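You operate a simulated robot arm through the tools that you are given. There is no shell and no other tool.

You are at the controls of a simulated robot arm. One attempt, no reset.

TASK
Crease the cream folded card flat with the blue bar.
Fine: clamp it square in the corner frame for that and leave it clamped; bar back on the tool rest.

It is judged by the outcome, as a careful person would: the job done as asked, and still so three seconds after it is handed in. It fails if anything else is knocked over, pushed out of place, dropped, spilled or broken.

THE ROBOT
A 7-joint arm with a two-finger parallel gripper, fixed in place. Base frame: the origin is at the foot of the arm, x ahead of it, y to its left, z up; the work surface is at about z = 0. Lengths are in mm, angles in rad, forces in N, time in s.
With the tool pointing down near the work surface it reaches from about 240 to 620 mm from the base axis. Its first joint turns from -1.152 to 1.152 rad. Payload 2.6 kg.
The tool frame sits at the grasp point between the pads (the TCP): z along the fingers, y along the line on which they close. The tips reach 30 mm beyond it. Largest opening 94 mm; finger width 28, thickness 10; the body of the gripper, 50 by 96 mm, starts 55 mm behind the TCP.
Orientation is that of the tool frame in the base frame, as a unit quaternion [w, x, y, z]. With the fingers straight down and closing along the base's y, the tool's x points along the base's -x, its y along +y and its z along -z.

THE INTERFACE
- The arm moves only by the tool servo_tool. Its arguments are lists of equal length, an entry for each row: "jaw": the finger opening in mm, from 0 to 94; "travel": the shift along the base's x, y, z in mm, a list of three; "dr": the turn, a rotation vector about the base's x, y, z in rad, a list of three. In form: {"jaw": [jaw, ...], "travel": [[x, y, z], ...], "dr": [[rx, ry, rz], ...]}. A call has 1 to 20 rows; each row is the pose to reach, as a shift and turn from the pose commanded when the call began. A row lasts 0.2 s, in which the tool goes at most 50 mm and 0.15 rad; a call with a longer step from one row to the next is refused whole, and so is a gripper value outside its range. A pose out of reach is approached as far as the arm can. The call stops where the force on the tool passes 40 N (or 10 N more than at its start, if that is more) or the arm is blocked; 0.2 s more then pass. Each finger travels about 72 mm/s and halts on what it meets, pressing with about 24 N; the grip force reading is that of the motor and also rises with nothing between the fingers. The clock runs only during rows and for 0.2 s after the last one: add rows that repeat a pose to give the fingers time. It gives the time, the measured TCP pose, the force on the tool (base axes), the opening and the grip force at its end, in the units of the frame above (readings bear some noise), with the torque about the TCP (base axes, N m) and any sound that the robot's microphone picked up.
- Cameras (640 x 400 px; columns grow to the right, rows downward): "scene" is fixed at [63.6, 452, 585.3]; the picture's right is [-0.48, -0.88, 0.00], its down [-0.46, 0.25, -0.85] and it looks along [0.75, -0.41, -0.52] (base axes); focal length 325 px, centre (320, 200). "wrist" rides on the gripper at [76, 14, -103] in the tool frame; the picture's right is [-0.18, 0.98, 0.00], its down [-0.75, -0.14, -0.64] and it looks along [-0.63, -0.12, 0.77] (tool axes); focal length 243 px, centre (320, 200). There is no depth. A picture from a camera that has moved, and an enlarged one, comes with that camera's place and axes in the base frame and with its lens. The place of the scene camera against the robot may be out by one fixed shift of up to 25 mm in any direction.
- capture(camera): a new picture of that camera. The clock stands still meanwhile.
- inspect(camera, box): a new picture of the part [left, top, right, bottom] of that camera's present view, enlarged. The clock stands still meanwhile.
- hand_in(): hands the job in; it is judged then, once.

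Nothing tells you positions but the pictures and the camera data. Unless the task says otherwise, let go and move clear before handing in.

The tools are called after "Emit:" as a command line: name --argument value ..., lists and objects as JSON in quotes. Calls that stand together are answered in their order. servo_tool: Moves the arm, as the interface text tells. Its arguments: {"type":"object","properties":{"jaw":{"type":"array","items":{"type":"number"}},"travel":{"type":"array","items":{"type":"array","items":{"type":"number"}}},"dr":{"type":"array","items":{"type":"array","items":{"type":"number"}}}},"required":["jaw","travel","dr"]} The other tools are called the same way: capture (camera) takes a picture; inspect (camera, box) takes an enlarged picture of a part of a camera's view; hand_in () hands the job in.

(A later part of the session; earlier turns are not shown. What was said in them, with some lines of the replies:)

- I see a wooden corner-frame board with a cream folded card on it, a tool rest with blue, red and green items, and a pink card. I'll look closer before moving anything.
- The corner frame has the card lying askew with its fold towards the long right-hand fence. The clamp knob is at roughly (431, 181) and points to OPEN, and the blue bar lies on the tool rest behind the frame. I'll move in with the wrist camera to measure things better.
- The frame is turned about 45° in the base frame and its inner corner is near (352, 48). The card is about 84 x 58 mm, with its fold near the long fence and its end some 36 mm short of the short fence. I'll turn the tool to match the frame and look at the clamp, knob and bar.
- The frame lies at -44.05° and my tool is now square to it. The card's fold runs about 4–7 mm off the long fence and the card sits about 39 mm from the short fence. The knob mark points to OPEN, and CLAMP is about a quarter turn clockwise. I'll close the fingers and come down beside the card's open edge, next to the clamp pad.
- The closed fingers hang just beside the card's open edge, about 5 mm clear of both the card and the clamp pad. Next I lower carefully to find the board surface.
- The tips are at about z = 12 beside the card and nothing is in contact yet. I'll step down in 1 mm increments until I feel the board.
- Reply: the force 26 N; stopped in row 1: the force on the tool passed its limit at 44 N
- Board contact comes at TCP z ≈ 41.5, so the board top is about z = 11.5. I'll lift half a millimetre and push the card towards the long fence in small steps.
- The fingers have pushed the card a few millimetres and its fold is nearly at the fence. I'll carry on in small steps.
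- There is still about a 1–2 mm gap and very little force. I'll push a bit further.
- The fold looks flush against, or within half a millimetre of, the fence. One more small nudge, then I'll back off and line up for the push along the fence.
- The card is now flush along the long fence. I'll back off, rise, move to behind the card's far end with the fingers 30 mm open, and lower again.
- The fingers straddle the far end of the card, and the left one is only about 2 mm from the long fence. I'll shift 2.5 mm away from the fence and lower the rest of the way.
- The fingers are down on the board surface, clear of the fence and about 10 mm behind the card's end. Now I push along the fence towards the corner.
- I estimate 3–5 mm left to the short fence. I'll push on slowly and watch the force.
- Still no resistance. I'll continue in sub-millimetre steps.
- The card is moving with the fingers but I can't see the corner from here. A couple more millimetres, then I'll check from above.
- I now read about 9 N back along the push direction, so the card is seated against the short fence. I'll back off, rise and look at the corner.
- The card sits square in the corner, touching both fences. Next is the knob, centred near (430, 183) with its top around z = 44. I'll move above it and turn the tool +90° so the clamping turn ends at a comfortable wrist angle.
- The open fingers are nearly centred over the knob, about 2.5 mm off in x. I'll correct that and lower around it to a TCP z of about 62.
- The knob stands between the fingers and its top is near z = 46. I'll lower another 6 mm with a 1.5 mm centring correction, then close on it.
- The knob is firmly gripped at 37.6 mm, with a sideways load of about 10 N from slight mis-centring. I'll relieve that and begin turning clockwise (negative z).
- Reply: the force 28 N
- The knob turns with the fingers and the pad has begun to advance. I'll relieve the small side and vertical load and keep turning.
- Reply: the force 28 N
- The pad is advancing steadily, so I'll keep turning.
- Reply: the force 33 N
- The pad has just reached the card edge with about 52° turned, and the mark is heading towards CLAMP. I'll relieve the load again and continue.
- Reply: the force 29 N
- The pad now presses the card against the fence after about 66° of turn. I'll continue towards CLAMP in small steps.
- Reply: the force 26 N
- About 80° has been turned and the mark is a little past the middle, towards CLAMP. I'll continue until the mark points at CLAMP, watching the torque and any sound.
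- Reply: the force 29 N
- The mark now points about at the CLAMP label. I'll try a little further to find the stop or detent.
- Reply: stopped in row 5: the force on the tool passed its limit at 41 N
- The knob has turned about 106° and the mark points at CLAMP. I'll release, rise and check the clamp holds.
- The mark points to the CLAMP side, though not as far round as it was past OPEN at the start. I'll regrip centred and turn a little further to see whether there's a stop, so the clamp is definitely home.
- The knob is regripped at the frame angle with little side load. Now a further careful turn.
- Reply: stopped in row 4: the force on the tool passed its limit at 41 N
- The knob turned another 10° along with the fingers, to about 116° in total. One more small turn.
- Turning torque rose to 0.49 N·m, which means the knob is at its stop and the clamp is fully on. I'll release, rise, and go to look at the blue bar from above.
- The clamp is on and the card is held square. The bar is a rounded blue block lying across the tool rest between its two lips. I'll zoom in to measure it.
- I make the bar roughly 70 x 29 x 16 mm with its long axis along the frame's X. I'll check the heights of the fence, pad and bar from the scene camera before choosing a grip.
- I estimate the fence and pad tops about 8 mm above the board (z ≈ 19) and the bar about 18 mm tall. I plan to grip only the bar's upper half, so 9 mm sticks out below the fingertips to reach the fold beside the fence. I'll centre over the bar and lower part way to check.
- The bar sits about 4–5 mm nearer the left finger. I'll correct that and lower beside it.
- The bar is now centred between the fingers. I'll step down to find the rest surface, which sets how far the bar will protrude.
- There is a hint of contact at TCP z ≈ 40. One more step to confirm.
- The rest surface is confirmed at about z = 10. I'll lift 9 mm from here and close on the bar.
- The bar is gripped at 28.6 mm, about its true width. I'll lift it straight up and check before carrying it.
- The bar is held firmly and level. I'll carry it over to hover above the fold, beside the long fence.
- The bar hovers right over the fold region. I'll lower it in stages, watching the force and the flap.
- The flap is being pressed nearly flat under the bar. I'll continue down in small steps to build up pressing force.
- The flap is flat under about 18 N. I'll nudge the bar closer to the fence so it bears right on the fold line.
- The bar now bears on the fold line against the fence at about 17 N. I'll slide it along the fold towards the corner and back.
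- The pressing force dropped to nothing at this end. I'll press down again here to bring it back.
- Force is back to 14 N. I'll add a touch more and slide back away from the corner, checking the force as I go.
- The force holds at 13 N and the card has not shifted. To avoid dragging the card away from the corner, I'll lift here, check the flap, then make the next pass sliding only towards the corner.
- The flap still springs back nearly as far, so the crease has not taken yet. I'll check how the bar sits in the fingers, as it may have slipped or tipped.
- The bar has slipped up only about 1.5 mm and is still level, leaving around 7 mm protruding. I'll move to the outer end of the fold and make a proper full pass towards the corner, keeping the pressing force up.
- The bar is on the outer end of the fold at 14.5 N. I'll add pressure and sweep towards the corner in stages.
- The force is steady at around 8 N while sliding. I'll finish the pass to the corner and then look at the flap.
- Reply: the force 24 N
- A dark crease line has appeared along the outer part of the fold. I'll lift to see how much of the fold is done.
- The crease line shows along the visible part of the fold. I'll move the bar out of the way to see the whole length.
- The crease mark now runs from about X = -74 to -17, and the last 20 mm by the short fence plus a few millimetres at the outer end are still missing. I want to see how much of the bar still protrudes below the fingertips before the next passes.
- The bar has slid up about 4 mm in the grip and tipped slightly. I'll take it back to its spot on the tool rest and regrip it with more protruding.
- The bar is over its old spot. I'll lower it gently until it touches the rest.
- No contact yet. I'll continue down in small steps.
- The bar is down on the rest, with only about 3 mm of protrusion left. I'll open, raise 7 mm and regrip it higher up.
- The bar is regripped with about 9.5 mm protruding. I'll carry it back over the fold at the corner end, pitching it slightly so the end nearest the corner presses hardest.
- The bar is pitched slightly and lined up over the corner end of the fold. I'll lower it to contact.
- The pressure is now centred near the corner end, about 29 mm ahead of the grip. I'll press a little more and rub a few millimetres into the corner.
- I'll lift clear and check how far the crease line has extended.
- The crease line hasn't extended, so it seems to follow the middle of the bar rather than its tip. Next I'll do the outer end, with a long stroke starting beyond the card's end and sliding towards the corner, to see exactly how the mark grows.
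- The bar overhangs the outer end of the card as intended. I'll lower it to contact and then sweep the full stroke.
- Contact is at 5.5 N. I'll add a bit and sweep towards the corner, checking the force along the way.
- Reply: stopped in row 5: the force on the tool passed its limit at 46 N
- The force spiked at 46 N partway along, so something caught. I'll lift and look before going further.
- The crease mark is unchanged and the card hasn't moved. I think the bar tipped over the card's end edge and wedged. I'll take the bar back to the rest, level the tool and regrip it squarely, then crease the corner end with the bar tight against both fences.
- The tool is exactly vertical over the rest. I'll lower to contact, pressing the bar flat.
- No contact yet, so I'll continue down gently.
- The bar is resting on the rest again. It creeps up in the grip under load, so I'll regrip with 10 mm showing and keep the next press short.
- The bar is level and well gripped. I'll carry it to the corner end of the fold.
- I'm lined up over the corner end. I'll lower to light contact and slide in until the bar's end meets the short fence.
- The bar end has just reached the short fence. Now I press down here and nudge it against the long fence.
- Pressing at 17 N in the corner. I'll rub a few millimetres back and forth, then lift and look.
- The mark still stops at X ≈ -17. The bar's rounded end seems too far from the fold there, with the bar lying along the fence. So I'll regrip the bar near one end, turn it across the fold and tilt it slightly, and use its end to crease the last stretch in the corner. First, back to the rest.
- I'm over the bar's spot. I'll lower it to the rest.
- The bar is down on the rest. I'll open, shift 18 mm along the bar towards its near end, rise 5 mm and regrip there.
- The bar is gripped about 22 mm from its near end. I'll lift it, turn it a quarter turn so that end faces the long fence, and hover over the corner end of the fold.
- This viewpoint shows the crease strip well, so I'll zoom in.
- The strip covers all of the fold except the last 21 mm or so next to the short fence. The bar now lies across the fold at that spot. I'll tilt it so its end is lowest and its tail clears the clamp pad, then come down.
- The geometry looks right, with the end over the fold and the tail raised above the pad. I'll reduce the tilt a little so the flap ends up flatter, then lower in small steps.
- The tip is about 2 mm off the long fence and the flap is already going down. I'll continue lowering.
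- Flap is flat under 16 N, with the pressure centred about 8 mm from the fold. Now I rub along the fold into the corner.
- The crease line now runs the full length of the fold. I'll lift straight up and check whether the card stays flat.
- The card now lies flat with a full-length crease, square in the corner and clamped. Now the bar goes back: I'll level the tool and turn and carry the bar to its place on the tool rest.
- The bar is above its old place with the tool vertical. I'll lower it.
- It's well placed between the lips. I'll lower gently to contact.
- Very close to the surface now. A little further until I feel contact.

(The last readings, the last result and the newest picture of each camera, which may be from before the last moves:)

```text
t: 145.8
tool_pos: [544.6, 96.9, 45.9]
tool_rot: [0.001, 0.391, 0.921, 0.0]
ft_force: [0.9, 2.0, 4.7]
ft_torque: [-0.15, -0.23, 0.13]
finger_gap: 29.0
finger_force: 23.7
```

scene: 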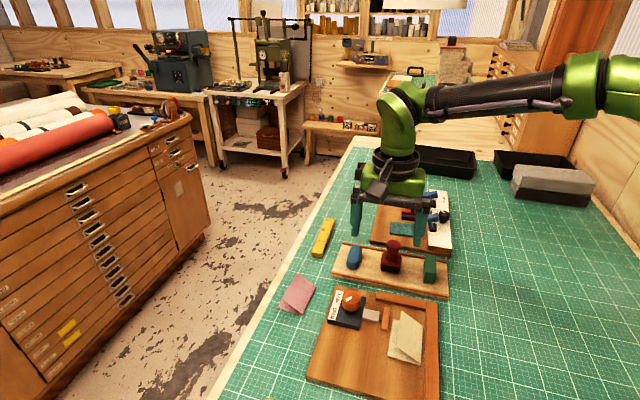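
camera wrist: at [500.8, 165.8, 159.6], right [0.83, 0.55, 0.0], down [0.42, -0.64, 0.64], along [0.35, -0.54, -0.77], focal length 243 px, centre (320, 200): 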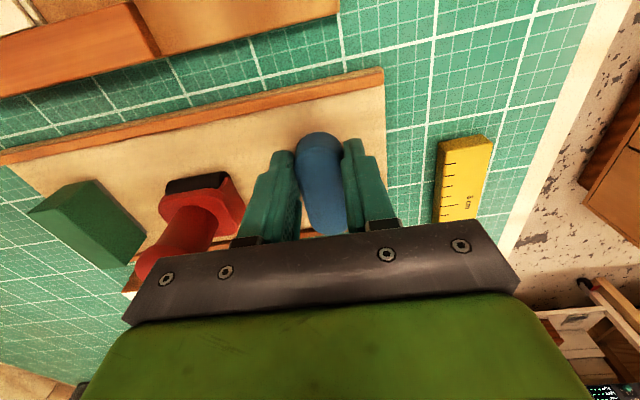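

Contact. I'll press slightly to level the bar, then open slowly, rise and retreat.

Emit:
servo_tool --jaw '[20, 20, 29, 33, 40, 46, 46, 46, 46, 46, 46]' --travel '[[0, 0, -0.6], [0, 0, -0.8], [0, 0, -0.6], [0, 0, -0.4], [0, 0, 0], [0, 0, 0.5], [0, 0, 10], [0, 0, 45], [0, 0, 90], [0, 0, 120], [0, 0, 120]]' --dr '[[0, 0, 0], [0, 0, 0], [0, 0, 0], [0, 0, 0], [0, 0, 0], [0, 0, 0], [0, 0, 0], [0, 0, 0], [0, 0, 0], [0, 0, 0], [0, 0, 0]]'

Emit:
capture --camera "wrist"

Emit:
inspect --camera "scene" --box '[320, 220, 420, 290]'

Emit:
inspect --camera "scene" --box '[290, 270, 450, 400]'

```text
t: 148.2
tool_pos: [542.5, 100.5, 162.0]
tool_rot: [0.002, 0.39, 0.921, 0.0]
ft_force: [0.0, 0.1, -0.5]
ft_torque: [0.01, -0.03, 0.02]
finger_gap: 46.1
finger_force: 0.0
```

```text
taken
camera wrist: at [499.3, 164.0, 264.9], right [0.83, 0.55, 0.0], down [0.42, -0.64, 0.64], along [0.35, -0.54, -0.77], focal length 243 px, centre (320, 200)
```

wrist: 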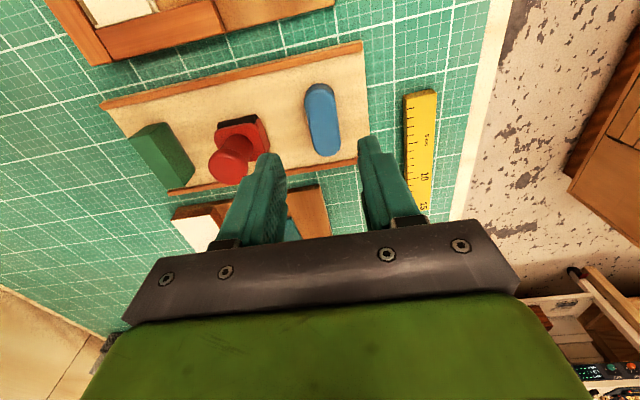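

```text
5.71 times, centred on (370, 255) of scene
camera zoom: at [63.6, 452.0, 585.3], right [-0.48, -0.88, 0.0], down [-0.46, 0.25, -0.85], along [0.75, -0.41, -0.52], focal length 1856 px, centre (34, -114)
```

zoom: 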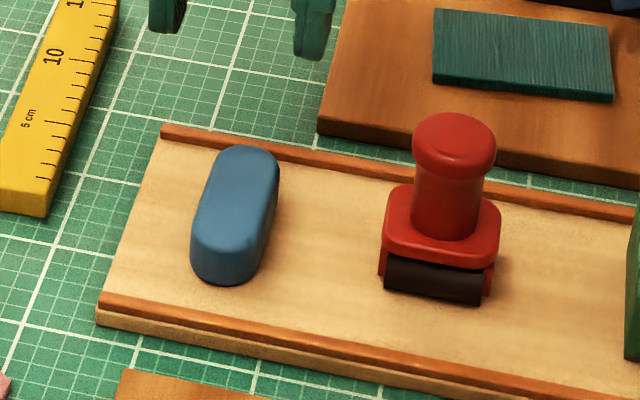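

```text
3.08 times, centred on (370, 335) of scene
camera zoom: at [63.6, 452.0, 585.3], right [-0.48, -0.88, 0.0], down [-0.46, 0.25, -0.85], along [0.75, -0.41, -0.52], focal length 1000 px, centre (166, -215)
```

zoom: 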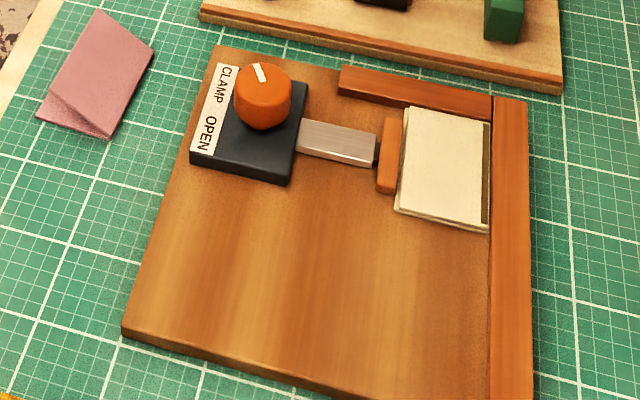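

The bar is back flat on the tool rest between its lips. The card is creased flat, square in the corner and clamped, and nothing else has moved. I'll rise clear and take one last look.

Emit:
servo_tool --jaw '[46, 46, 46, 46, 46, 46]' --travel '[[0, 0, 40], [-20, 10, 80], [-50, 20, 110], [-80, 30, 120], [-110, 40, 130], [-110, 40, 130]]' --dr '[[0, 0, 0], [0, 0, 0], [0, 0, 0], [0, 0, 0], [0, 0, 0], [0, 0, 0]]'

Emit:
capture --camera "scene"

Emit:
inspect --camera "scene" --box '[350, 280, 450, 360]'

```text
t: 149.6
tool_pos: [433.7, 138.4, 295.6]
tool_rot: [0.001, 0.39, 0.921, 0.0]
ft_force: [0.1, -0.2, 0.1]
ft_torque: [0.01, -0.01, 0.0]
finger_gap: 45.9
finger_force: 0.1
```

```text
taken
```

scene: 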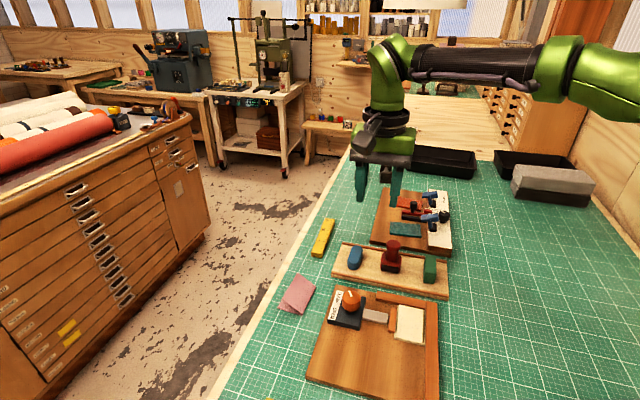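

```text
5.00 times, centred on (400, 320) of scene
camera zoom: at [63.6, 452.0, 585.3], right [-0.48, -0.88, 0.0], down [-0.46, 0.25, -0.85], along [0.75, -0.41, -0.52], focal length 1624 px, centre (-80, -400)
```

zoom: 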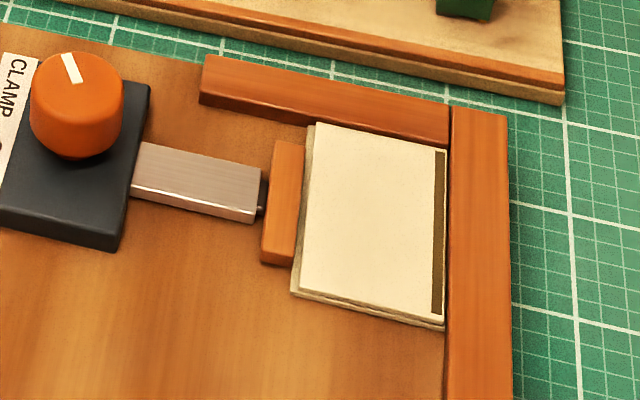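

The card is flat, fully creased, square in the corner and clamped. The bar is back on the tool rest, the arm is clear, and nothing else has moved, so I'm handing in.

Emit:
hand_in

```text
The job is handed in.
```

The cream card is creased flat along its whole fold with the blue bar. It sits square in the corner of the frame and is still clamped, with the knob at its CLAMP stop. The bar is back on the tool rest.

- **Extra passes:** It took several passes because the bar kept slipping up in the gripper under load. The last 20 mm or so by the short fence only creased once I turned the bar across the fold and pressed with its end.
- **Force stops:** The 40 N force limit stopped the arm four times: once touching the board to find its height, twice while turning the clamp knob, and once when the bar tipped over the card's outer edge. The card did not shift when the bar tipped, and nothing looked damaged.

In the last picture nothing else had moved.
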